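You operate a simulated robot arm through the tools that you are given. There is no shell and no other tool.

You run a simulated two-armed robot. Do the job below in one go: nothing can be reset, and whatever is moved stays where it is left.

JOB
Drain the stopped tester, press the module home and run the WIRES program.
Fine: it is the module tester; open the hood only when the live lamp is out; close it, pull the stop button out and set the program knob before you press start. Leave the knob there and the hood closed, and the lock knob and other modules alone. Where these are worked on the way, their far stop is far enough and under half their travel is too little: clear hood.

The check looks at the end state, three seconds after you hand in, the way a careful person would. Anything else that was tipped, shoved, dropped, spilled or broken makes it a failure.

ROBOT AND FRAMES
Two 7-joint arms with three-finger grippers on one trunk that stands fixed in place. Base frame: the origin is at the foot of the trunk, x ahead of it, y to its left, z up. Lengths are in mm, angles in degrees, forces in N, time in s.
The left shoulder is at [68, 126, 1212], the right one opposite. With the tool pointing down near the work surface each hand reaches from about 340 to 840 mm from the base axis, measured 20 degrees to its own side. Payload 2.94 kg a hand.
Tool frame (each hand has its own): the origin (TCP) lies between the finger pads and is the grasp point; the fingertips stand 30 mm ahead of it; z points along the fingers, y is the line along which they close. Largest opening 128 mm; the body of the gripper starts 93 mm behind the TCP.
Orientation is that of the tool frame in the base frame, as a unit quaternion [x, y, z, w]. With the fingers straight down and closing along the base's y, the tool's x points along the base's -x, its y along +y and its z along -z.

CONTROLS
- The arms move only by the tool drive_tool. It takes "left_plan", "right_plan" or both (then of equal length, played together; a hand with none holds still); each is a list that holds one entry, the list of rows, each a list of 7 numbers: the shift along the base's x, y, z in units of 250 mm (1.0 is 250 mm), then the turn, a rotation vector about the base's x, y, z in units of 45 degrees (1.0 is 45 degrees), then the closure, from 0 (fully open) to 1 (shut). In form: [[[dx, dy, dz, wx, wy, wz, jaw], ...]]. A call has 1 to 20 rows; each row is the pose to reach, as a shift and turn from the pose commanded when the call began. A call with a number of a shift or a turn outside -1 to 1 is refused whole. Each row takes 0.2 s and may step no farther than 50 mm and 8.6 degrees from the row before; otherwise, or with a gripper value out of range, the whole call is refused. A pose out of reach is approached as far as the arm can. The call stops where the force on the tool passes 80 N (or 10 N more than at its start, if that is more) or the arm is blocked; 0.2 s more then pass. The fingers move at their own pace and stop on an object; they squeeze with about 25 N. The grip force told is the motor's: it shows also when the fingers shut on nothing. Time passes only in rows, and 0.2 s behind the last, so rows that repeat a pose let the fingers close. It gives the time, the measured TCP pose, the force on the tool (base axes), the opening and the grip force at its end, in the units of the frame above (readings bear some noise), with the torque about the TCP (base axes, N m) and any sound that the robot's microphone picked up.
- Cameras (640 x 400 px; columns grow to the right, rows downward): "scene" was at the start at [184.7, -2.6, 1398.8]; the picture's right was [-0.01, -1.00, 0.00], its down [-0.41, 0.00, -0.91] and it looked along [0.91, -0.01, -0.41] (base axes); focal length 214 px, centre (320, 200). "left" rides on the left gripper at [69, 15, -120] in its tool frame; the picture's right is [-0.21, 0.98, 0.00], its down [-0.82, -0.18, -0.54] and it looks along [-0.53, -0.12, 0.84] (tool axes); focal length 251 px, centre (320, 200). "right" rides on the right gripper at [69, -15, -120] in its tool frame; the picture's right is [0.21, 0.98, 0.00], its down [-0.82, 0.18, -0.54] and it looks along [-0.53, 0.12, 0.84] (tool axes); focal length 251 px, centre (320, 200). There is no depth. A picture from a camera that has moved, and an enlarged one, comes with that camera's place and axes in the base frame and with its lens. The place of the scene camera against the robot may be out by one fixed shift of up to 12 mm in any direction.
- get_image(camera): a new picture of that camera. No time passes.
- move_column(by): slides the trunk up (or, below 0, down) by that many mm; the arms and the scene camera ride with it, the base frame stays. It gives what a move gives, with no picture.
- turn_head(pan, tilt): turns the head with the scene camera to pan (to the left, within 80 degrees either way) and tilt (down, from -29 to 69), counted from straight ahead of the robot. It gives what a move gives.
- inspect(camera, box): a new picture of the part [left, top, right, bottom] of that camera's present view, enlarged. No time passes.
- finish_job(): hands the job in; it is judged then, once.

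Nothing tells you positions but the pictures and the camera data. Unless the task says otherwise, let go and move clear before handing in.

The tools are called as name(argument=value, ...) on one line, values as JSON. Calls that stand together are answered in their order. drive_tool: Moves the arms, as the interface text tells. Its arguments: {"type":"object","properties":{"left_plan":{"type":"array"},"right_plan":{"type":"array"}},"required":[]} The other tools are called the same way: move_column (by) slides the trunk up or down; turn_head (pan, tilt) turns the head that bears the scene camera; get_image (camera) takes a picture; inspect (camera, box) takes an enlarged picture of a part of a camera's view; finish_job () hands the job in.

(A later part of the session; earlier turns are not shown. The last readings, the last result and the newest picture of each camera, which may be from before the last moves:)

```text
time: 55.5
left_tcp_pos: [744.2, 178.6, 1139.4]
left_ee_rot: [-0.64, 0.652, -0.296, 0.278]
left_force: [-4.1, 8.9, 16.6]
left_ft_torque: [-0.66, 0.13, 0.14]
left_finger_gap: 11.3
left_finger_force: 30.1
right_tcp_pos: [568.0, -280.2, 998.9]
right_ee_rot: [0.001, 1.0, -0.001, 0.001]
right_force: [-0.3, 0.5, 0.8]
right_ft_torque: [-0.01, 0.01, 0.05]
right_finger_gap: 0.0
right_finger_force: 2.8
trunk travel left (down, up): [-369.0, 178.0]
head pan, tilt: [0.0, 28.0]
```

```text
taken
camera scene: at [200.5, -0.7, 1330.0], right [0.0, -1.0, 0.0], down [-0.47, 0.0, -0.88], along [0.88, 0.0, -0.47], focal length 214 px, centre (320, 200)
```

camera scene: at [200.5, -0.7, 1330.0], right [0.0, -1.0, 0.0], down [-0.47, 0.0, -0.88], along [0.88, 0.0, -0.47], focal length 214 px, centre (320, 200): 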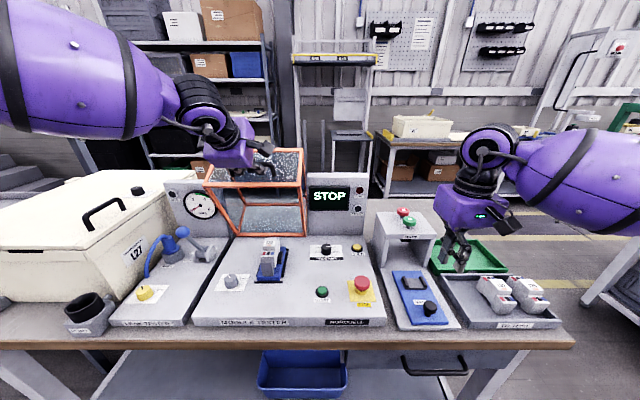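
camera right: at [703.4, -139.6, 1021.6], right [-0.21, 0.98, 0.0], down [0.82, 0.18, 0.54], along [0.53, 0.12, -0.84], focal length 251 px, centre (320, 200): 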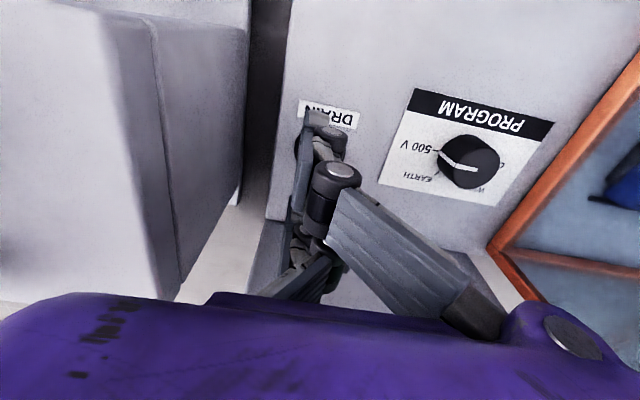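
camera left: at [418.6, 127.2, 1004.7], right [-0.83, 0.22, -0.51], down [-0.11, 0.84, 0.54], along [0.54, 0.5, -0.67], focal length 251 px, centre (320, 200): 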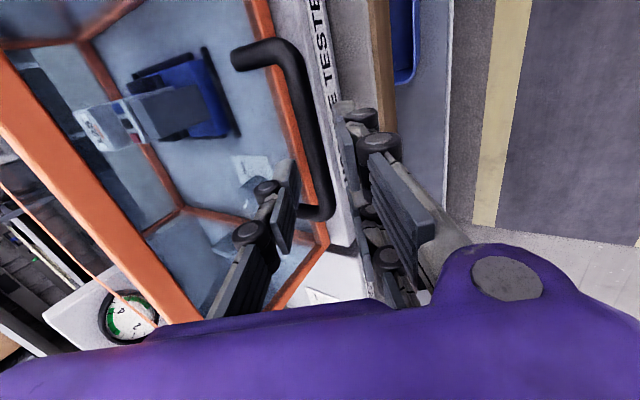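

The hood is at about 65 degrees. The refined hinge is near x 847, z 815, radius 327. I continue in smaller portions, watching for the far stop.

drive_tool(left_plan=[[[0.114, 0, 0.036, 0, -0.033, 0, 1], [0.226, 0, 0.051, 0, -0.067, 0, 1], [0.339, 0, 0.057, 0, -0.1, 0, 1]]])

get_image(camera="scene")

```text
time: 56.3
left_tcp_pos: [799.7, 179.5, 1150.3]
left_ee_rot: [-0.632, 0.645, -0.313, 0.295]
left_force: [-1.5, 5.2, 16.4]
left_ft_torque: [-0.68, 0.11, 0.0]
left_finger_gap: 10.8
left_finger_force: 29.1
left hand out of reach, approached as far as the arm can: row 3
right_tcp_pos: [568.1, -281.3, 999.6]
right_ee_rot: [0.001, 1.0, -0.001, 0.0]
right_force: [0.1, -1.4, -0.3]
right_ft_torque: [0.0, -0.01, 0.0]
right_finger_gap: 0.0
right_finger_force: 3.2
trunk travel left (down, up): [-369.0, 178.0]
head pan, tilt: [0.0, 28.0]
```

```text
taken
camera scene: at [200.6, -0.9, 1329.9], right [0.0, -1.0, 0.0], down [-0.47, 0.0, -0.88], along [0.88, 0.0, -0.47], focal length 214 px, centre (320, 200)
```

scene: 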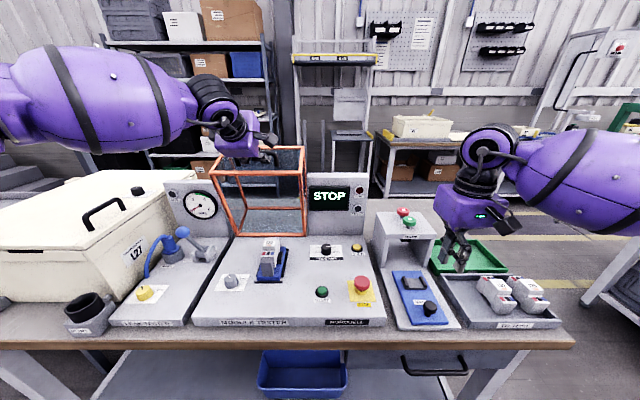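

The hood is near 75 degrees, past its balance point, and the arm is at its limit in this tilt. I'll tilt the hand further forward while guiding it on.

drive_tool(left_plan=[[[0.03, 0, 0.0, 0, -0.08, 0, 1], [0.07, 0, 0.0, 0, -0.14, 0, 1], [0.108, 0, -0.001, 0, -0.2, 0, 1], [0.16, 0, -0.005, 0, -0.27, 0, 1], [0.22, 0, -0.01, 0, -0.33, 0, 1]]])

get_image(camera="scene")

```text
time: 57.5
left_tcp_pos: [854.3, 187.2, 1155.3]
left_ee_rot: [-0.575, 0.606, -0.401, 0.376]
left_force: [0.8, -53.1, -0.6]
left_ft_torque: [-0.04, 0.32, 1.86]
left_finger_gap: 12.4
left_finger_force: 30.1
left hand out of reach, approached as far as the arm can: row 4, 5
right_tcp_pos: [569.9, -288.2, 994.4]
right_ee_rot: [0.001, 1.0, 0.004, 0.0]
right_force: [0.5, -0.4, -0.5]
right_ft_torque: [-0.01, 0.04, 0.03]
right_finger_gap: 0.1
right_finger_force: 3.0
trunk travel left (down, up): [-369.0, 178.0]
head pan, tilt: [0.0, 28.0]
```

```text
taken
camera scene: at [204.2, -10.5, 1328.9], right [0.0, -1.0, -0.01], down [-0.47, 0.01, -0.88], along [0.88, 0.0, -0.47], focal length 214 px, centre (320, 200)
```

scene: 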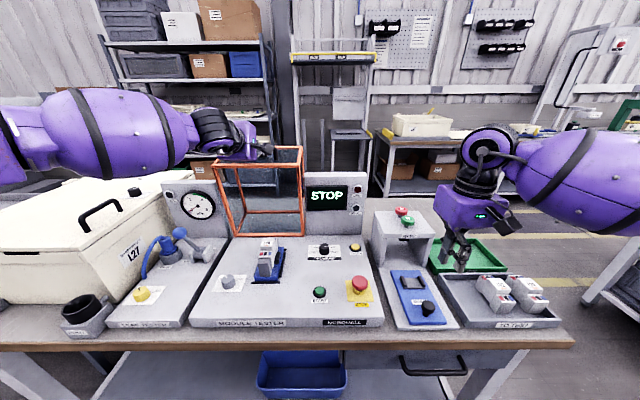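

A sideways force of 53 N has built up because the arm ran out of reach. I'll relieve it straight away by easing back toward -y.

drive_tool(left_plan=[[[-0.005, -0.03, 0, 0, 0, 0, 1], [-0.01, -0.05, 0, 0, 0, 0, 1]]])

get_image(camera="scene")

```text
time: 58.1
left_tcp_pos: [853.5, 188.2, 1155.0]
left_ee_rot: [-0.578, 0.602, -0.399, 0.38]
left_force: [1.9, -31.2, -5.2]
left_ft_torque: [-0.81, -0.26, -0.05]
left_finger_gap: 12.4
left_finger_force: 29.1
right_tcp_pos: [569.2, -285.2, 996.5]
right_ee_rot: [0.002, 1.0, 0.001, 0.0]
right_force: [-0.3, 0.8, -0.5]
right_ft_torque: [-0.02, -0.01, -0.03]
right_finger_gap: 0.0
right_finger_force: 2.6
trunk travel left (down, up): [-369.0, 178.0]
head pan, tilt: [0.0, 28.0]
```

```text
taken
camera scene: at [203.3, -6.1, 1329.4], right [0.0, -1.0, 0.0], down [-0.47, 0.0, -0.88], along [0.88, 0.0, -0.47], focal length 214 px, centre (320, 200)
```

scene: 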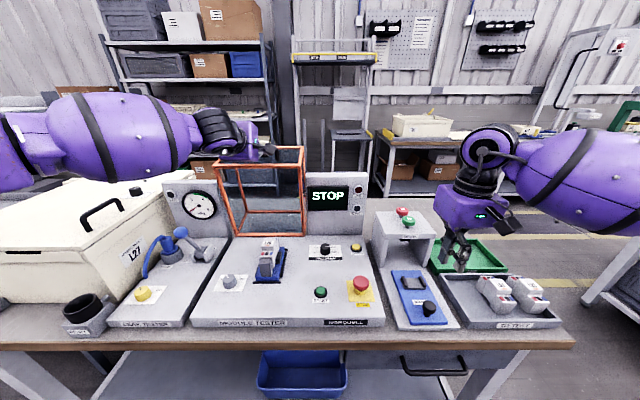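

drive_tool(left_plan=[[[0, -0.03, 0, 0, 0, 0, 1], [0, -0.06, 0, 0, 0, 0, 1]]])

inspect(camera="scene", box=[160, 110, 340, 250])

```text
time: 58.7
left_tcp_pos: [852.7, 188.6, 1156.2]
left_ee_rot: [-0.58, 0.601, -0.397, 0.38]
left_force: [0.5, -32.3, -8.1]
left_ft_torque: [-0.49, -0.19, 0.78]
left_finger_gap: 11.9
left_finger_force: 28.7
left hand out of reach, approached as far as the arm can: row 1, 2
right_tcp_pos: [569.2, -285.3, 996.7]
right_ee_rot: [0.001, 1.0, 0.002, -0.001]
right_force: [0.8, -0.5, -0.4]
right_ft_torque: [0.02, 0.0, 0.0]
right_finger_gap: 0.1
right_finger_force: 2.7
trunk travel left (down, up): [-369.0, 178.0]
head pan, tilt: [0.0, 28.0]
```

```text
2.86 times, centred on (250, 180) of scene
camera zoom: at [203.7, -6.2, 1329.3], right [0.0, -1.0, 0.0], down [-0.47, 0.0, -0.88], along [0.88, 0.0, -0.47], focal length 613 px, centre (520, 257)
```

zoom: 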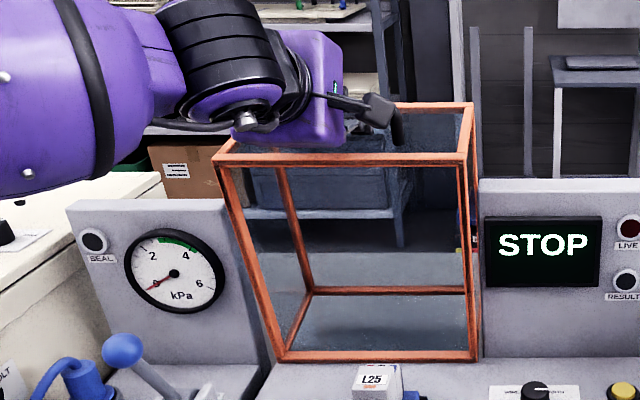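

The arm can't go further toward -y at this reach. I back off slightly along the arc to unload it before letting go.

drive_tool(left_plan=[[[-0.04, -0.03, 0.0, 0, 0, 0, 1], [-0.08, -0.06, -0.005, 0, 0, 0, 1]]])

```text
time: 59.3
left_tcp_pos: [833.8, 187.9, 1155.7]
left_ee_rot: [-0.585, 0.595, -0.394, 0.385]
left_force: [0.4, 1.2, -6.6]
left_ft_torque: [-0.53, -0.02, 0.28]
left_finger_gap: 11.7
left_finger_force: 27.9
right_tcp_pos: [569.5, -280.8, 999.3]
right_ee_rot: [0.001, 1.0, -0.001, 0.0]
right_force: [-0.4, -0.8, 0.2]
right_ft_torque: [-0.03, -0.02, 0.01]
right_finger_gap: 0.0
right_finger_force: 2.7
trunk travel left (down, up): [-369.0, 178.0]
head pan, tilt: [0.0, 28.0]
```

The tool force is now small (about 7 N) and the hood is near 82 degrees. I open the fingers a little, still caging the bar, to see whether the hood stays.

drive_tool(left_plan=[[[0, 0, 0, 0, 0, 0, 0.8], [0, 0, 0, 0, 0, 0, 0.8], [0, 0, 0, 0, 0, 0, 0.8]]])

inspect(camera="scene", box=[160, 110, 340, 250])

get_image(camera="left")

```text
time: 60.1
left_tcp_pos: [830.6, 182.2, 1157.9]
left_ee_rot: [-0.583, 0.596, -0.398, 0.383]
left_force: [0.8, 0.7, 8.0]
left_ft_torque: [-0.08, -0.22, 0.06]
left_finger_gap: 29.3
left_finger_force: 4.5
right_tcp_pos: [569.3, -281.9, 998.1]
right_ee_rot: [0.0, 1.0, 0.0, 0.0]
right_force: [0.2, -0.3, 0.2]
right_ft_torque: [-0.03, -0.03, -0.01]
right_finger_gap: 0.3
right_finger_force: 2.9
trunk travel left (down, up): [-369.0, 178.0]
head pan, tilt: [0.0, 28.0]
```

```text
2.86 times, centred on (250, 180) of scene
camera zoom: at [202.1, -1.4, 1329.7], right [0.0, -1.0, 0.0], down [-0.47, 0.0, -0.88], along [0.88, 0.0, -0.47], focal length 613 px, centre (520, 257)
```

zoom: 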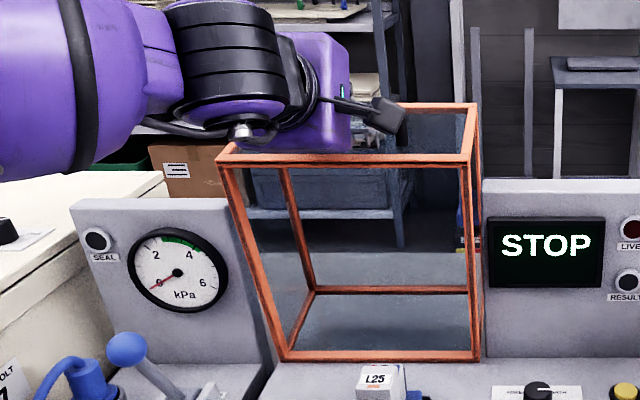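

```text
taken
camera left: at [713.1, 115.5, 1190.9], right [-0.37, 0.22, -0.9], down [-0.41, 0.84, 0.37], along [0.83, 0.5, -0.22], focal length 251 px, centre (320, 200)
```

left: 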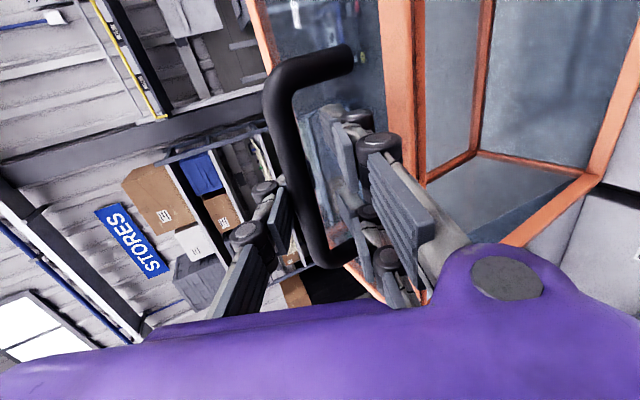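

The hood seems to stay up. I'll back the fingers straight out along the tool axis and watch it.

drive_tool(left_plan=[[[-0.04, 0.002, 0.018, 0, 0, 0, 0.8], [-0.09, 0.004, 0.041, 0, 0, 0, 0.8], [-0.15, 0.006, 0.068, 0, 0, 0, 0.8], [-0.22, 0.01, 0.1, 0, 0, 0, 0.8]]])

get_image(camera="scene")

get_image(camera="left")

```text
time: 61.1
left_tcp_pos: [776.8, 184.1, 1179.7]
left_ee_rot: [-0.583, 0.597, -0.398, 0.382]
left_force: [-0.6, -0.2, -0.4]
left_ft_torque: [-0.02, 0.02, 0.02]
left_finger_gap: 25.7
left_finger_force: 0.1
right_tcp_pos: [568.7, -281.2, 1000.3]
right_ee_rot: [0.0, 1.0, 0.001, -0.001]
right_force: [0.0, 0.7, -0.3]
right_ft_torque: [0.0, -0.01, -0.05]
right_finger_gap: 0.2
right_finger_force: 3.1
trunk travel left (down, up): [-369.0, 178.0]
head pan, tilt: [0.0, 28.0]
```

```text
taken
camera scene: at [201.8, -1.5, 1329.7], right [0.0, -1.0, 0.0], down [-0.47, 0.0, -0.88], along [0.88, 0.0, -0.47], focal length 214 px, centre (320, 200)
```

scene: 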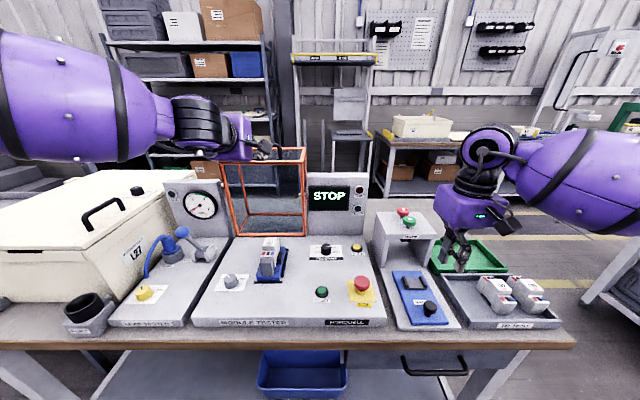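

```text
taken
camera left: at [658.3, 118.2, 1212.9], right [-0.38, 0.22, -0.9], down [-0.4, 0.84, 0.37], along [0.83, 0.5, -0.23], focal length 251 px, centre (320, 200)
```

left: 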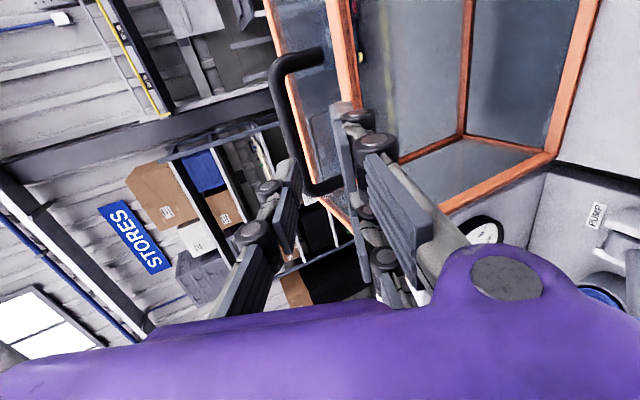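

The hood stands open on its own. Now I look at the module in its nest.

inspect(camera="scene", box=[210, 220, 310, 310])

inspect(camera="scene", box=[160, 110, 340, 250])

```text
4.44 times, centred on (260, 265) of scene
camera zoom: at [201.8, -1.5, 1329.7], right [0.0, -1.0, 0.0], down [-0.47, 0.0, -0.88], along [0.88, 0.0, -0.47], focal length 953 px, centre (587, -89)
```

zoom: 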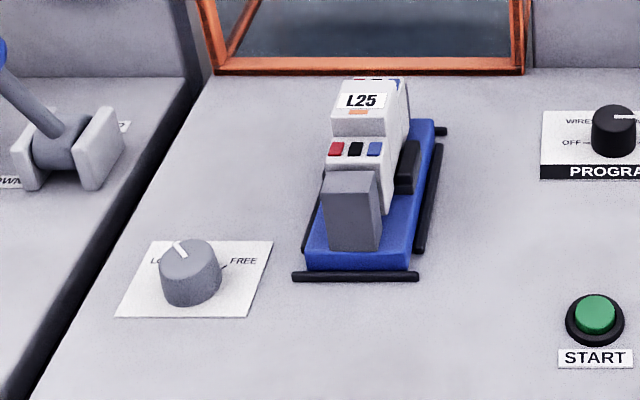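

```text
2.86 times, centred on (250, 180) of scene
camera zoom: at [201.8, -1.5, 1329.7], right [0.0, -1.0, 0.0], down [-0.47, 0.0, -0.88], along [0.88, 0.0, -0.47], focal length 613 px, centre (520, 257)
```

zoom: 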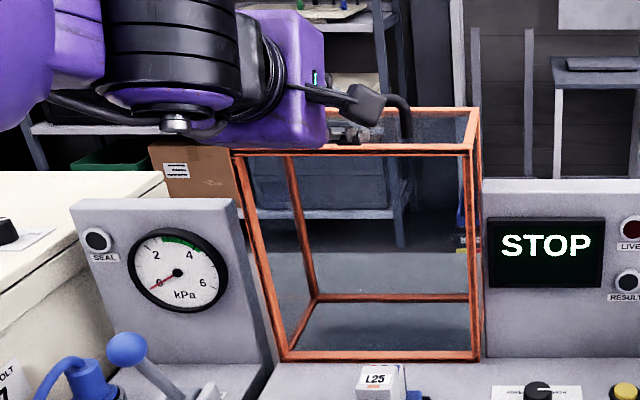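

The module L25 sits in a blue nest between black rails with a grey block in front. I withdraw the left hand and turn it to point down, for a close look.

drive_tool(left_plan=[[[-0.13, 0.0, 0.02, 0, 0.1, 0, 0.8], [-0.26, 0.01, 0.03, 0, 0.25, 0, 0.8], [-0.39, 0.01, 0.03, 0, 0.42, 0, 0.9], [-0.52, 0.02, 0.02, 0, 0.58, 0, 1], [-0.64, 0.02, 0.0, 0, 0.74, 0, 1], [-0.74, 0.02, -0.03, 0, 0.9, 0, 1], [-0.8, 0.02, -0.06, 0, 1.0, 0, 1]]])

get_image(camera="scene")

get_image(camera="left")

```text
time: 62.7
left_tcp_pos: [577.8, 189.6, 1166.5]
left_ee_rot: [-0.69, 0.698, -0.144, 0.124]
left_force: [0.2, -0.3, -0.6]
left_ft_torque: [-0.01, -0.01, 0.01]
left_finger_gap: 0.0
left_finger_force: 3.4
right_tcp_pos: [569.0, -281.4, 998.1]
right_ee_rot: [0.001, 1.0, 0.0, 0.0]
right_force: [-0.1, -0.6, 0.5]
right_ft_torque: [-0.03, 0.02, 0.0]
right_finger_gap: 0.0
right_finger_force: 3.0
trunk travel left (down, up): [-369.0, 178.0]
head pan, tilt: [0.0, 28.0]
```

```text
taken
camera scene: at [202.7, -1.6, 1329.5], right [0.0, -1.0, 0.0], down [-0.47, 0.0, -0.88], along [0.88, 0.0, -0.47], focal length 214 px, centre (320, 200)
```

scene: 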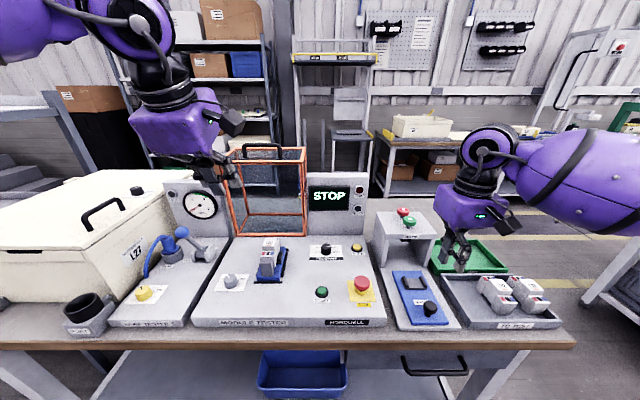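

```text
taken
camera left: at [518.1, 122.9, 1272.2], right [-0.9, 0.22, -0.37], down [-0.02, 0.84, 0.55], along [0.43, 0.5, -0.75], focal length 251 px, centre (320, 200)
```

left: 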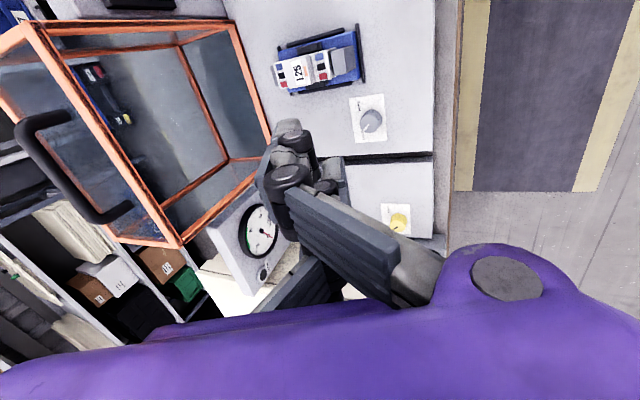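

inspect(camera="left", box=[255, 10, 405, 120])

```text
3.64 times, centred on (330, 65) of left
camera zoom: at [518.1, 122.9, 1272.2], right [-0.9, 0.22, -0.37], down [-0.02, 0.84, 0.55], along [0.43, 0.5, -0.75], focal length 914 px, centre (284, 691)
```

zoom: 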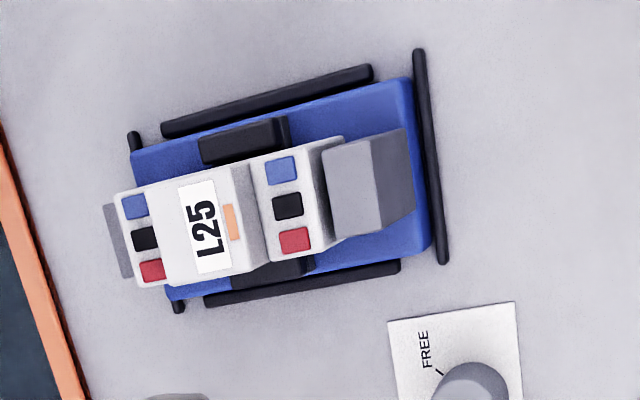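

The nest plate spans about x 636–772, y 113–177, and the module top is near z 910. I move the left hand nearer, pointing straight down, for a closer view.

drive_tool(left_plan=[[[0.05, 0.02, -0.06, 0, 0.1, 0, 1], [0.1, 0.04, -0.14, 0, 0.2, 0, 1], [0.15, 0.06, -0.24, 0, 0.3, 0, 1], [0.2, 0.08, -0.36, 0, 0.4, 0, 1], [0.24, 0.1, -0.48, 0, 0.48, 0, 1]]])

get_image(camera="left")

get_image(camera="scene")

```text
time: 63.9
left_tcp_pos: [637.9, 214.7, 1043.5]
left_ee_rot: [-0.705, 0.709, -0.013, -0.009]
left_force: [0.2, 0.6, 0.0]
left_ft_torque: [0.0, 0.04, 0.0]
left_finger_gap: 0.1
left_finger_force: 3.2
right_tcp_pos: [569.7, -281.2, 998.8]
right_ee_rot: [0.0, 1.0, -0.001, -0.001]
right_force: [0.0, 0.1, 1.0]
right_ft_torque: [0.01, 0.0, -0.04]
right_finger_gap: 0.2
right_finger_force: 3.4
trunk travel left (down, up): [-369.0, 178.0]
head pan, tilt: [0.0, 28.0]
```

```text
taken
camera left: at [622.2, 147.9, 1165.2], right [-0.98, 0.22, -0.01], down [0.18, 0.84, 0.52], along [0.12, 0.5, -0.86], focal length 251 px, centre (320, 200)
```

left: 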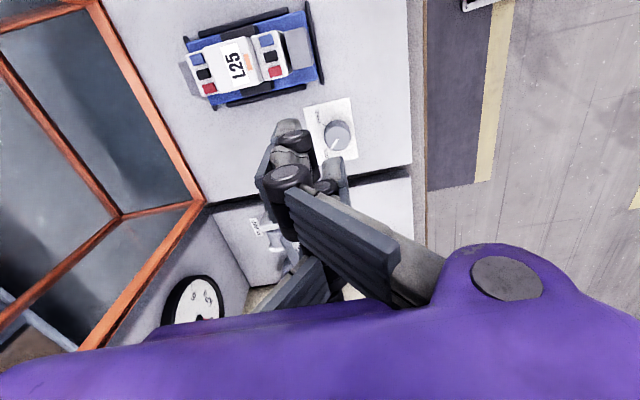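

```text
taken
camera scene: at [203.8, -0.6, 1329.3], right [0.0, -1.0, 0.0], down [-0.47, 0.0, -0.88], along [0.88, 0.0, -0.47], focal length 214 px, centre (320, 200)
```

scene: 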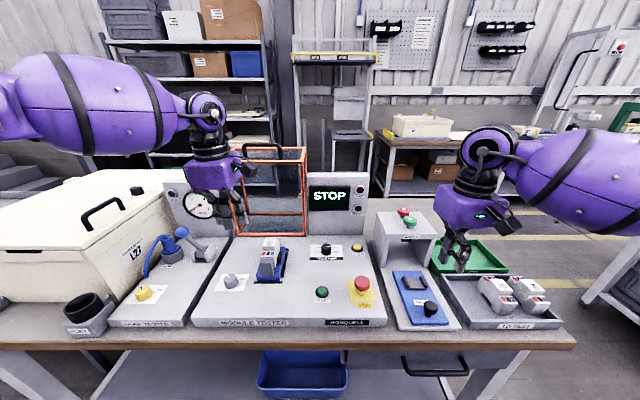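

inspect(camera="left", box=[165, 0, 365, 165])

inspect(camera="right", box=[0, 0, 640, 400])

inspect(camera="scene", box=[240, 225, 300, 295])

```text
2.42 times, centred on (265, 82) of left
camera zoom: at [622.2, 147.9, 1165.2], right [-0.98, 0.22, -0.01], down [0.18, 0.84, 0.52], along [0.12, 0.5, -0.86], focal length 610 px, centre (453, 485)
```

zoom: 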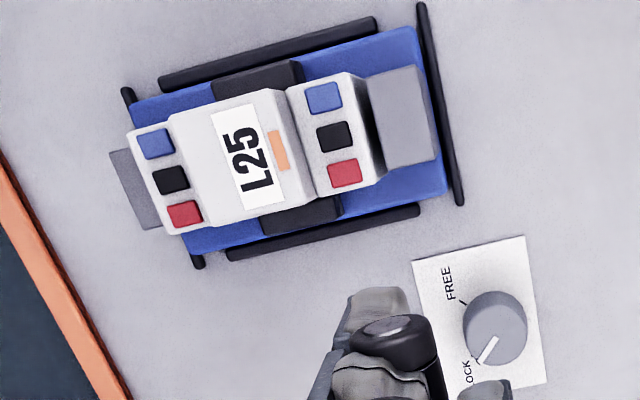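

```text
1.00 times, centred on (320, 200) of right (not enlarged: the box is as wide or as high as the picture)
camera zoom: at [500.3, -294.9, 1118.3], right [-0.21, 0.98, 0.0], down [0.82, 0.18, 0.54], along [0.53, 0.11, -0.84], focal length 251 px, centre (320, 200)
```

zoom: 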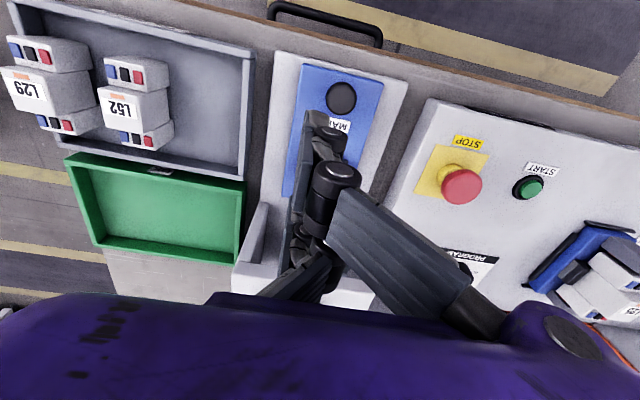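

```text
5.71 times, centred on (270, 260) of scene
camera zoom: at [203.8, -0.6, 1329.3], right [0.0, -1.0, 0.0], down [-0.47, 0.0, -0.88], along [0.88, 0.0, -0.47], focal length 1226 px, centre (606, -143)
```

zoom: 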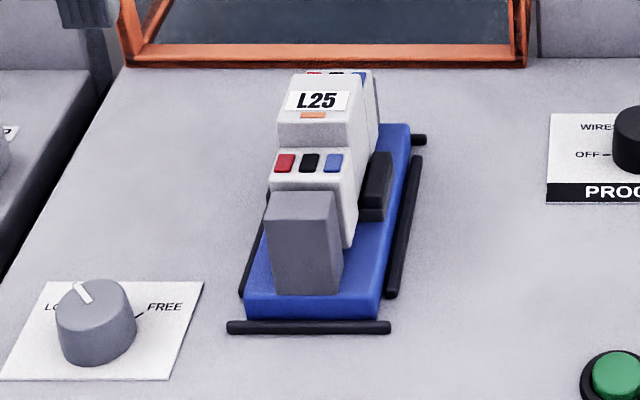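

The module stands between two grey end blocks and two black side guides, so it can only be pressed down. Its top centre is about [704,145,910]. I bring the closed left fingers above it.

drive_tool(left_plan=[[[0.06, -0.08, -0.04, 0.02, 0, 0, 1], [0.13, -0.17, -0.1, 0.04, 0, 0, 1], [0.2, -0.24, -0.18, 0.04, 0, 0, 1], [0.264, -0.279, -0.26, 0.04, 0, 0, 1], [0.264, -0.279, -0.3, 0.04, 0, 0, 1]]])

get_image(camera="left")

inspect(camera="scene", box=[210, 190, 330, 300])

```text
time: 65.1
left_tcp_pos: [622.7, 196.5, 958.9]
left_ee_rot: [-0.706, 0.708, -0.002, 0.003]
left_force: [-0.6, 0.0, 0.4]
left_ft_torque: [0.0, 0.0, -0.02]
left_finger_gap: 0.0
left_finger_force: 2.8
left hand out of reach, approached as far as the arm can: row 1, 2, 3, 4, 5
right_tcp_pos: [568.2, -280.5, 1000.5]
right_ee_rot: [0.001, 1.0, 0.0, 0.0]
right_force: [-1.2, -0.2, 0.9]
right_ft_torque: [-0.01, -0.02, 0.01]
right_finger_gap: 0.0
right_finger_force: 3.1
trunk travel left (down, up): [-369.0, 178.0]
head pan, tilt: [0.0, 28.0]
```

```text
taken
camera left: at [607.3, 126.5, 1077.5], right [-0.98, 0.22, -0.01], down [0.18, 0.82, 0.54], along [0.12, 0.53, -0.84], focal length 251 px, centre (320, 200)
```

left: 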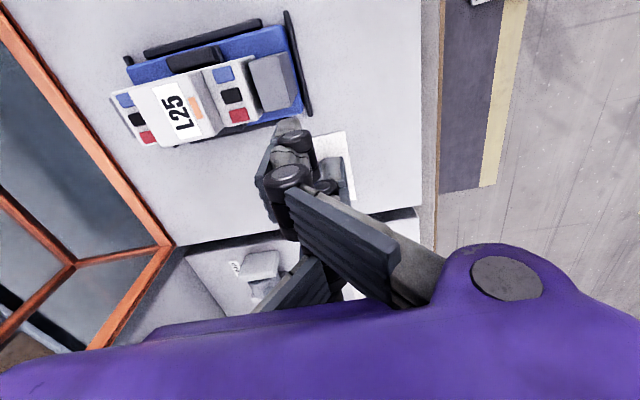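

```text
3.64 times, centred on (270, 245) of scene
camera zoom: at [202.1, -1.3, 1329.7], right [0.0, -1.0, 0.0], down [-0.47, 0.0, -0.88], along [0.88, 0.0, -0.47], focal length 780 px, centre (502, 36)
```

zoom: 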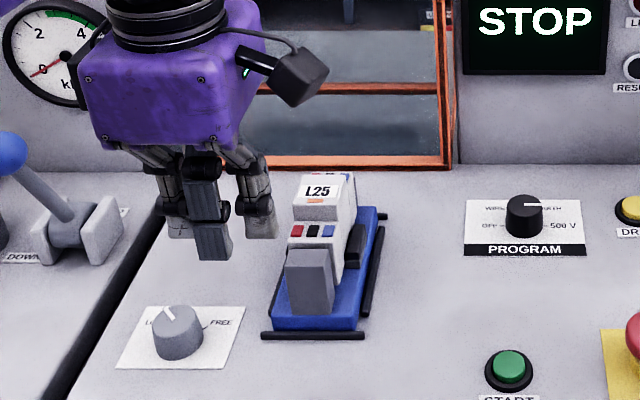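

The left arm is in its raised-elbow posture and stops short at [622,196,959]. I retract it low beside the body and come out again, as worked for the right arm.

drive_tool(left_plan=[[[0.0, 0.0, 0.12, 0, 0, 0, 1], [-0.14, 0.08, 0.16, 0, 0, 0, 1], [-0.28, 0.18, 0.16, 0, 0, 0, 1], [-0.42, 0.28, 0.16, 0, 0, 0, 1], [-0.56, 0.38, 0.16, 0, 0, 0, 1], [-0.7, 0.48, 0.14, 0, 0, 0, 1], [-0.82, 0.56, 0.06, 0, 0, 0, 1], [-0.92, 0.59, -0.04, 0, 0, 0, 1]]])

get_image(camera="scene")

```text
time: 66.9
left_tcp_pos: [390.0, 336.6, 949.7]
left_ee_rot: [-0.705, 0.709, -0.002, 0.004]
left_force: [0.8, -0.8, -0.6]
left_ft_torque: [-0.05, -0.02, 0.0]
left_finger_gap: 0.0
left_finger_force: 2.7
right_tcp_pos: [568.0, -281.8, 999.0]
right_ee_rot: [0.001, 1.0, 0.0, 0.0]
right_force: [0.1, -0.6, 0.4]
right_ft_torque: [0.0, -0.01, 0.0]
right_finger_gap: 0.3
right_finger_force: 3.0
trunk travel left (down, up): [-369.0, 178.0]
head pan, tilt: [0.0, 28.0]
```

```text
taken
camera scene: at [202.2, -1.2, 1329.6], right [0.0, -1.0, 0.0], down [-0.47, 0.0, -0.88], along [0.88, 0.0, -0.47], focal length 214 px, centre (320, 200)
```

scene: 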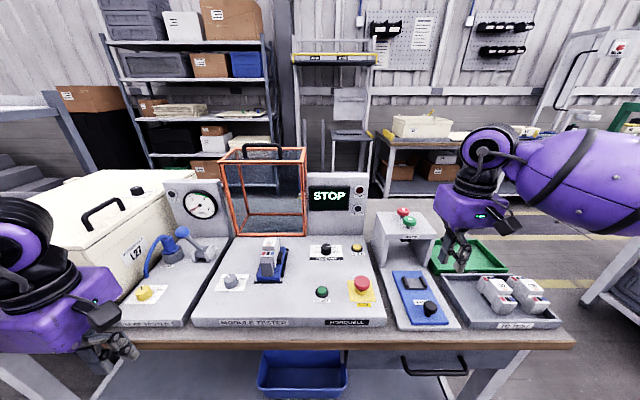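

The hood stays open by itself. I take the left hand out along its own side at height and then sweep in above the module.

drive_tool(left_plan=[[[0.1, 0, 0.1, 0, 0, 0, 1], [0.25, 0, 0.2, 0, 0, 0, 1], [0.4, 0, 0.3, 0, 0, 0, 1], [0.55, 0, 0.38, 0, 0, 0, 1], [0.7, 0.0, 0.4, 0, 0, 0, 1], [0.85, 0.0, 0.4, 0, 0, 0, 1], [0.99, 0.0, 0.4, 0, 0, 0, 1]]])

drive_tool(left_plan=[[[0.1, 0, 0.0, 0, 0, 0, 1], [0.2, -0.02, 0.0, 0, 0, 0, 1], [0.3, -0.08, 0.0, 0, 0, 0, 1]]])

get_image(camera="scene")

```text
time: 68.5
left_tcp_pos: [639.6, 339.3, 1048.1]
left_ee_rot: [-0.705, 0.709, 0.0, 0.002]
left_force: [0.3, 0.1, 0.4]
left_ft_torque: [-0.01, 0.03, 0.01]
left_finger_gap: 0.0
left_finger_force: 2.7
right_tcp_pos: [570.0, -279.6, 998.0]
right_ee_rot: [0.0, 1.0, 0.001, -0.001]
right_force: [0.8, 0.1, 0.0]
right_ft_torque: [-0.02, 0.04, 0.01]
right_finger_gap: 0.0
right_finger_force: 2.5
trunk travel left (down, up): [-369.0, 178.0]
head pan, tilt: [0.0, 28.0]
```

```text
time: 69.3
left_tcp_pos: [688.1, 332.2, 1049.2]
left_ee_rot: [-0.705, 0.709, 0.0, 0.004]
left_force: [-0.3, -0.4, 1.4]
left_ft_torque: [0.08, 0.0, 0.01]
left_finger_gap: 0.1
left_finger_force: 3.2
left hand out of reach, approached as far as the arm can: row 2, 3
right_tcp_pos: [567.9, -282.4, 998.5]
right_ee_rot: [0.001, 1.0, 0.0, 0.0]
right_force: [-0.4, -0.4, -0.2]
right_ft_torque: [0.07, -0.01, -0.02]
right_finger_gap: 0.0
right_finger_force: 3.3
trunk travel left (down, up): [-369.0, 178.0]
head pan, tilt: [0.0, 28.0]
```

```text
taken
camera scene: at [201.6, -2.4, 1329.8], right [0.0, -1.0, 0.0], down [-0.47, 0.0, -0.88], along [0.88, 0.0, -0.47], focal length 214 px, centre (320, 200)
```

scene: 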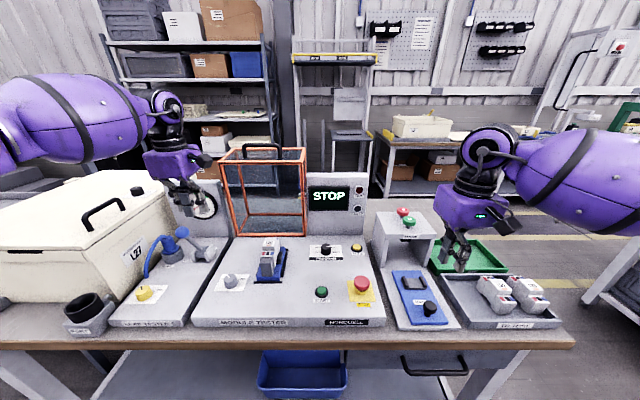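

The left arm is still limited here. The right arm has the good posture, so I'll try pressing the module with the right hand and keep the left aside.

drive_tool(left_plan=[[[-0.1, 0.0, 0, 0, 0, 0, 1], [-0.24, 0.02, 0, 0, 0, 0, 1], [-0.38, 0.04, 0, 0, 0, 0, 1], [-0.5, 0.06, 0, 0, 0, 0, 1], [-0.55, 0.06, 0, 0, 0, 0, 1], [-0.55, 0.06, 0, 0, 0, 0, 1]]], right_plan=[[[0.06, 0.12, 0.02, 0, 0, 0, 1], [0.12, 0.26, 0.04, 0, 0, 0, 1], [0.2, 0.4, 0.04, 0, 0, 0, 1], [0.28, 0.54, 0.04, 0, 0, 0, 1], [0.36, 0.68, 0.04, 0, 0, 0, 1], [0.44, 0.84, 0.04, 0, 0, 0, 1]]])

get_image(camera="scene")

```text
time: 70.7
left_tcp_pos: [552.8, 345.2, 1048.5]
left_ee_rot: [-0.705, 0.709, -0.001, 0.002]
left_force: [-0.7, 0.5, -0.1]
left_ft_torque: [-0.03, 0.02, -0.03]
left_finger_gap: 0.1
left_finger_force: 2.9
right_tcp_pos: [680.9, -69.2, 1007.7]
right_ee_rot: [0.001, 1.0, 0.0, 0.0]
right_force: [0.5, -0.3, -1.2]
right_ft_torque: [-0.03, 0.02, -0.01]
right_finger_gap: 0.0
right_finger_force: 3.7
trunk travel left (down, up): [-369.0, 178.0]
head pan, tilt: [0.0, 28.0]
```

```text
taken
camera scene: at [203.1, 0.0, 1329.4], right [0.0, -1.0, 0.0], down [-0.47, 0.0, -0.88], along [0.88, 0.0, -0.47], focal length 214 px, centre (320, 200)
```

scene: 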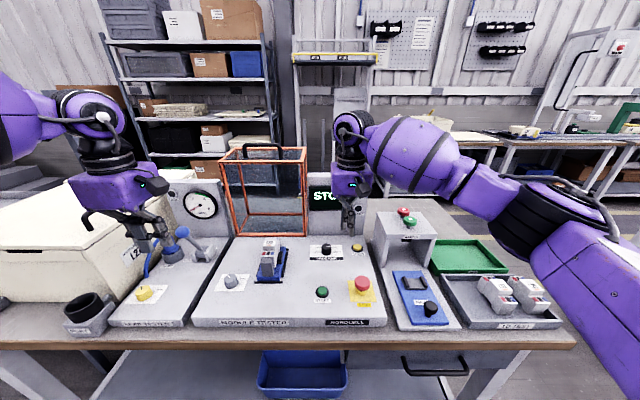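

drive_tool(right_plan=[[[0.02, 0.16, 0.0, 0, 0, 0, 1], [0.04, 0.33, 0.0, 0, 0, 0, 1], [0.06, 0.5, 0.0, 0, 0, 0, 1], [0.08, 0.67, 0.0, 0, 0, 0, 1], [0.092, 0.8, 0.0, 0, 0, 0, 1], [0.092, 0.856, 0.0, 0, 0, 0, 1]]])

get_image(camera="right")

get_image(camera="scene")

```text
time: 72.1
left_tcp_pos: [553.1, 345.6, 1048.7]
left_ee_rot: [-0.705, 0.709, -0.001, 0.002]
left_force: [0.0, 0.2, 0.4]
left_ft_torque: [-0.01, 0.03, -0.03]
left_finger_gap: 0.0
left_finger_force: 2.8
right_tcp_pos: [702.1, 143.3, 1010.0]
right_ee_rot: [0.001, 1.0, -0.002, 0.0]
right_force: [-0.5, -0.7, 0.2]
right_ft_torque: [0.01, 0.01, 0.03]
right_finger_gap: 0.0
right_finger_force: 2.9
trunk travel left (down, up): [-369.0, 178.0]
head pan, tilt: [0.0, 28.0]
```

```text
taken
camera right: at [631.9, 128.7, 1129.9], right [-0.21, 0.98, 0.0], down [0.82, 0.18, 0.54], along [0.53, 0.11, -0.84], focal length 251 px, centre (320, 200)
```

right: 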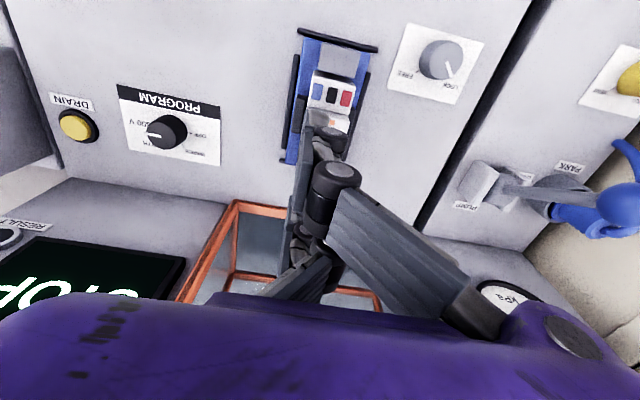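

```text
taken
camera scene: at [202.6, -1.0, 1329.5], right [0.0, -1.0, 0.0], down [-0.47, 0.0, -0.88], along [0.88, 0.0, -0.47], focal length 214 px, centre (320, 200)
```

scene: 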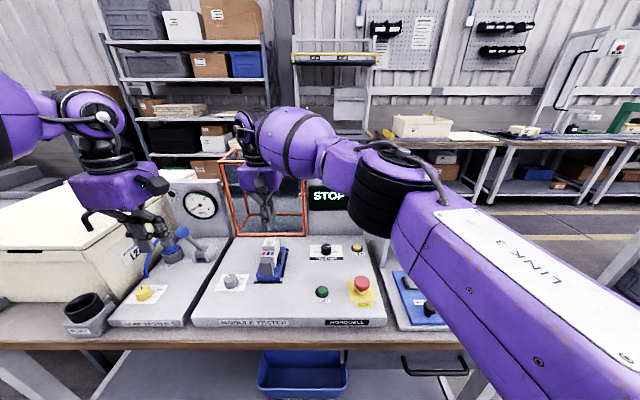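

The right hand is right above the module at [702,143,1010]. I'll zoom in to check alignment.

inspect(camera="right", box=[270, 20, 400, 180])

inspect(camera="scene", box=[220, 180, 310, 290])

```text
2.50 times, centred on (335, 100) of right
camera zoom: at [631.9, 128.7, 1129.9], right [-0.21, 0.98, 0.0], down [0.82, 0.18, 0.54], along [0.53, 0.11, -0.84], focal length 629 px, centre (282, 450)
```

zoom: 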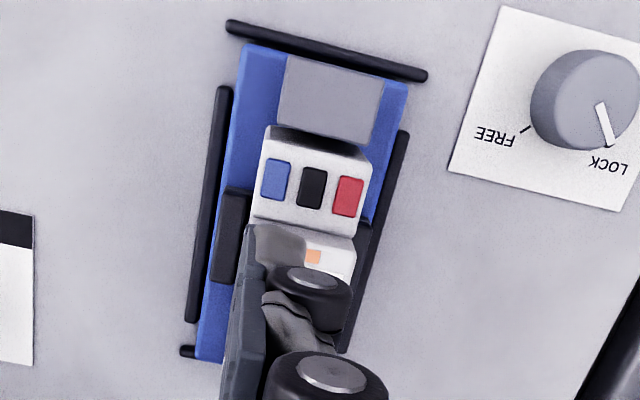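

```text
3.64 times, centred on (265, 235) of scene
camera zoom: at [202.6, -1.0, 1329.5], right [0.0, -1.0, 0.0], down [-0.47, 0.0, -0.88], along [0.88, 0.0, -0.47], focal length 780 px, centre (520, 73)
```

zoom: 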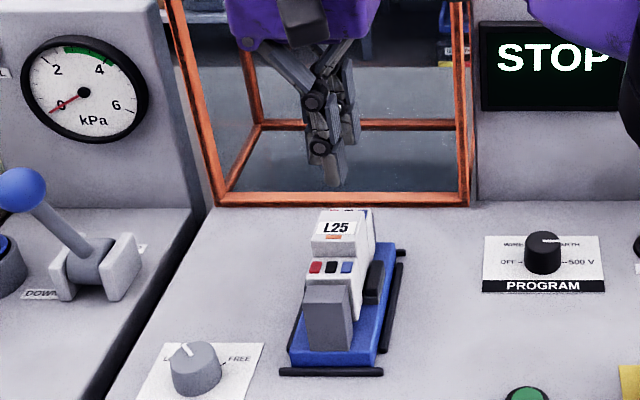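

Alignment looks right. I lower onto the module top in small steps, watching force and sound.

drive_tool(right_plan=[[[0.006, 0.006, -0.12, 0, 0, 0, 1], [0.008, 0.008, -0.2, 0, 0, 0, 1], [0.008, 0.008, -0.24, 0, 0, 0, 1], [0.008, 0.008, -0.256, 0, 0, 0, 1]]])

inspect(camera="scene", box=[220, 200, 310, 290])

inspect(camera="right", box=[240, 20, 420, 200])

```text
time: 73.1
left_tcp_pos: [551.4, 344.6, 1050.5]
left_ee_rot: [-0.705, 0.709, -0.001, 0.003]
left_force: [-0.9, -0.1, 0.3]
left_ft_torque: [-0.02, -0.01, 0.02]
left_finger_gap: 0.3
left_finger_force: 2.6
right_tcp_pos: [703.9, 145.2, 946.6]
right_ee_rot: [0.001, 1.0, 0.001, 0.002]
right_force: [0.7, -0.2, 7.1]
right_ft_torque: [0.02, 0.0, -0.01]
right_finger_gap: 6.0
right_finger_force: 3.1
trunk travel left (down, up): [-369.0, 178.0]
head pan, tilt: [0.0, 28.0]
```

```text
4.44 times, centred on (265, 245) of scene
camera zoom: at [201.5, -1.8, 1329.8], right [0.0, -1.0, 0.0], down [-0.47, 0.0, -0.88], along [0.88, 0.0, -0.47], focal length 953 px, centre (564, 0)
```

zoom: 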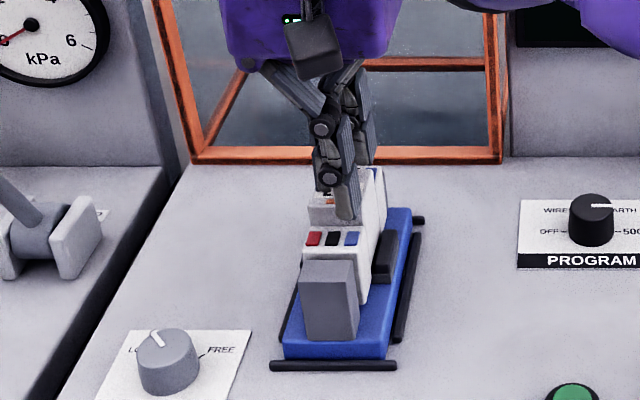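

```text
2.22 times, centred on (330, 110) of right
camera zoom: at [633.7, 129.9, 1066.7], right [-0.21, 0.98, 0.0], down [0.82, 0.18, 0.54], along [0.53, 0.12, -0.84], focal length 559 px, centre (298, 400)
```

zoom: 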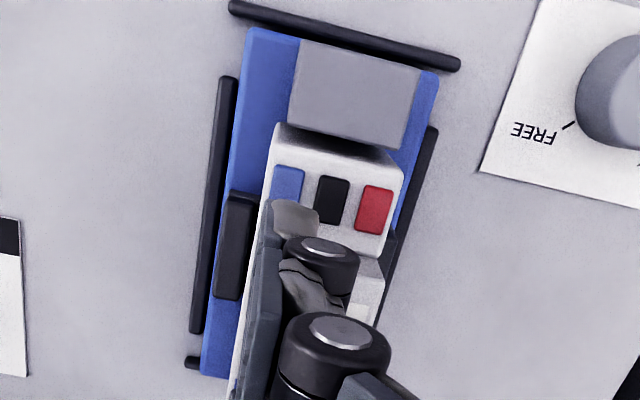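

Contact: 7 N at TCP z 947, the fingers spread by 6 mm. I press a little further in 2 mm steps.

drive_tool(right_plan=[[[0, 0, -0.008, 0, 0, 0, 1], [0, 0, -0.016, 0, 0, 0, 1]]])

inspect(camera="scene", box=[220, 200, 310, 290])

```text
time: 73.7
left_tcp_pos: [551.9, 343.5, 1050.0]
left_ee_rot: [-0.705, 0.709, -0.001, 0.003]
left_force: [0.9, 0.1, 0.3]
left_ft_torque: [0.01, 0.01, -0.01]
left_finger_gap: 0.0
left_finger_force: 3.4
right_tcp_pos: [702.5, 143.5, 940.2]
right_ee_rot: [0.002, 1.0, 0.0, 0.0]
right_force: [-0.4, -0.6, 3.9]
right_ft_torque: [0.02, 0.03, 0.01]
right_finger_gap: 6.1
right_finger_force: 3.1
trunk travel left (down, up): [-369.0, 178.0]
head pan, tilt: [0.0, 28.0]
```

```text
4.44 times, centred on (265, 245) of scene
camera zoom: at [202.1, -1.7, 1329.6], right [0.0, -1.0, 0.0], down [-0.47, 0.0, -0.88], along [0.88, 0.0, -0.47], focal length 953 px, centre (564, 0)
```

zoom: 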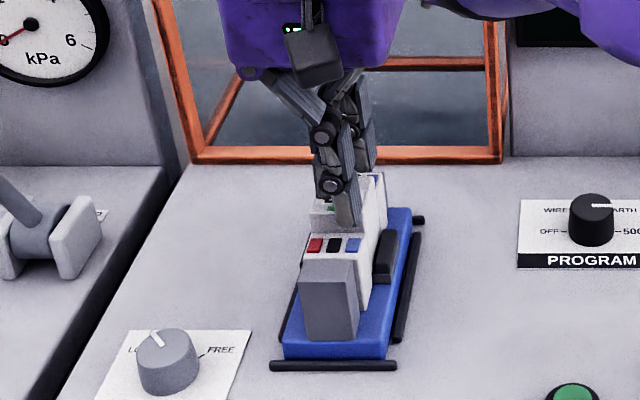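

The module is sliding down under light force. I keep pressing in small steps until it bottoms.

drive_tool(right_plan=[[[0, 0, -0.012, 0, 0, 0, 1], [0, 0, -0.024, 0, 0, 0, 1]]])

inspect(camera="scene", box=[220, 200, 310, 290])

```text
time: 74.3
left_tcp_pos: [550.1, 343.5, 1052.2]
left_ee_rot: [-0.706, 0.709, -0.002, 0.004]
left_force: [-0.5, 0.0, -0.1]
left_ft_torque: [-0.01, 0.0, 0.0]
left_finger_gap: 0.0
left_finger_force: 3.0
right_tcp_pos: [702.8, 145.0, 941.1]
right_ee_rot: [0.0, 1.0, 0.002, 0.004]
right_force: [4.5, -0.6, 32.2]
right_ft_torque: [-0.03, 0.26, 0.03]
right_finger_gap: 6.1
right_finger_force: 2.9
trunk travel left (down, up): [-369.0, 178.0]
head pan, tilt: [0.0, 28.0]
```

```text
4.44 times, centred on (265, 245) of scene
camera zoom: at [199.7, -2.3, 1330.3], right [0.0, -1.0, 0.0], down [-0.47, 0.0, -0.88], along [0.88, 0.0, -0.47], focal length 953 px, centre (564, 0)
```

zoom: 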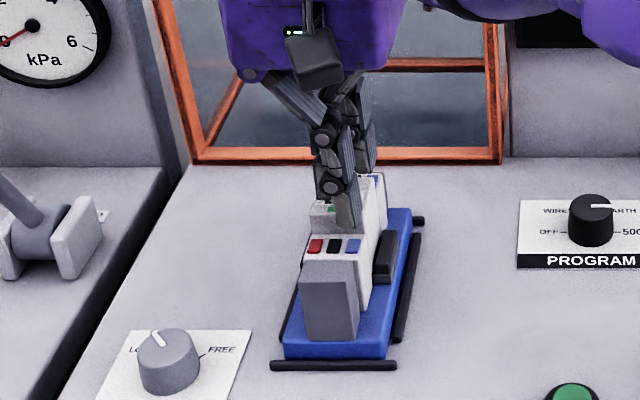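

It bottomed with 32 N. I lift off and inspect the module's seat.

drive_tool(right_plan=[[[0, 0, 0.04, 0, 0, 0, 1], [0, 0, 0.12, 0, 0, 0, 1], [-0.02, -0.1, 0.24, 0, 0, 0, 1], [-0.04, -0.25, 0.3, 0, 0, 0, 1], [-0.08, -0.42, 0.32, 0, 0, 0, 1], [-0.1, -0.58, 0.32, 0, 0, 0, 1]]])

inspect(camera="scene", box=[220, 210, 310, 300])

inspect(camera="right", box=[380, 0, 640, 200])

get_image(camera="right")

```text
time: 75.7
left_tcp_pos: [551.8, 343.7, 1049.5]
left_ee_rot: [-0.705, 0.709, 0.0, 0.004]
left_force: [-0.1, -0.3, -0.4]
left_ft_torque: [0.06, 0.0, -0.01]
left_finger_gap: 0.0
left_finger_force: 2.7
right_tcp_pos: [678.6, -2.4, 1015.5]
right_ee_rot: [0.0, 1.0, 0.0, 0.0]
right_force: [-0.1, -0.3, 0.7]
right_ft_torque: [0.02, -0.03, 0.02]
right_finger_gap: 0.0
right_finger_force: 2.6
trunk travel left (down, up): [-369.0, 178.0]
head pan, tilt: [0.0, 28.0]
```

```text
4.44 times, centred on (265, 255) of scene
camera zoom: at [202.5, -2.5, 1329.6], right [0.0, -1.0, 0.0], down [-0.47, 0.0, -0.88], along [0.88, 0.0, -0.47], focal length 953 px, centre (564, -44)
```

zoom: 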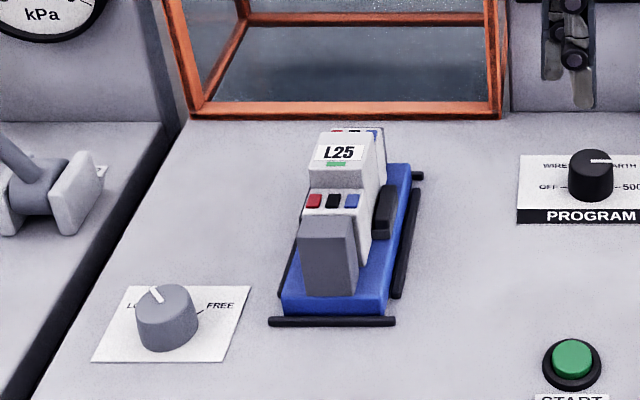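

```text
2.00 times, centred on (510, 100) of right
camera zoom: at [609.6, -17.2, 1136.5], right [-0.21, 0.98, 0.0], down [0.82, 0.18, 0.54], along [0.53, 0.12, -0.84], focal length 503 px, centre (-60, 400)
```

zoom: 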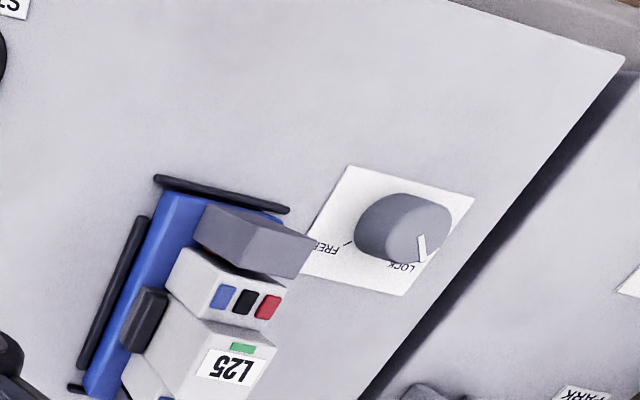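

```text
taken
camera right: at [609.6, -17.2, 1136.5], right [-0.21, 0.98, 0.0], down [0.82, 0.18, 0.54], along [0.53, 0.12, -0.84], focal length 251 px, centre (320, 200)
```

right: 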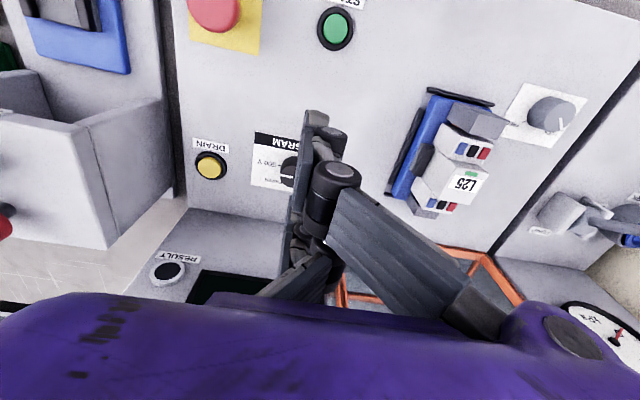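

The strip on the module has turned green: it is seated. Next is closing the hood, so I look for where the handle now is.

inspect(camera="scene", box=[200, 130, 330, 250])

get_image(camera="left")

```text
3.33 times, centred on (265, 190) of scene
camera zoom: at [202.5, -2.5, 1329.6], right [0.0, -1.0, 0.0], down [-0.47, 0.0, -0.88], along [0.88, 0.0, -0.47], focal length 715 px, centre (503, 233)
```

zoom: 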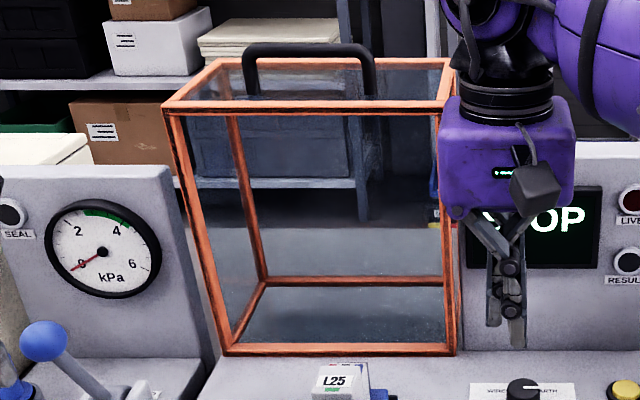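

```text
taken
camera left: at [536.5, 273.1, 1168.9], right [-0.98, 0.22, 0.0], down [0.18, 0.82, 0.55], along [0.12, 0.53, -0.84], focal length 251 px, centre (320, 200)
```

left: 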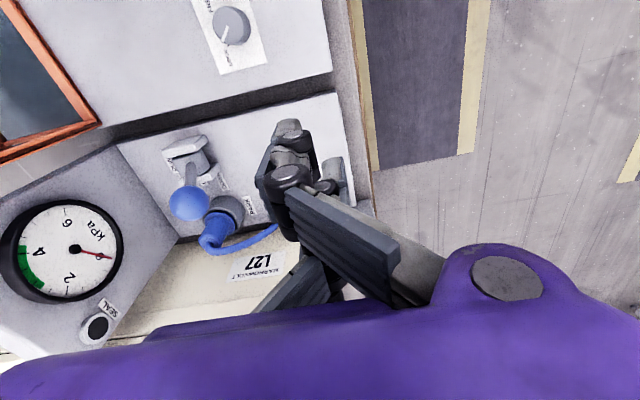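

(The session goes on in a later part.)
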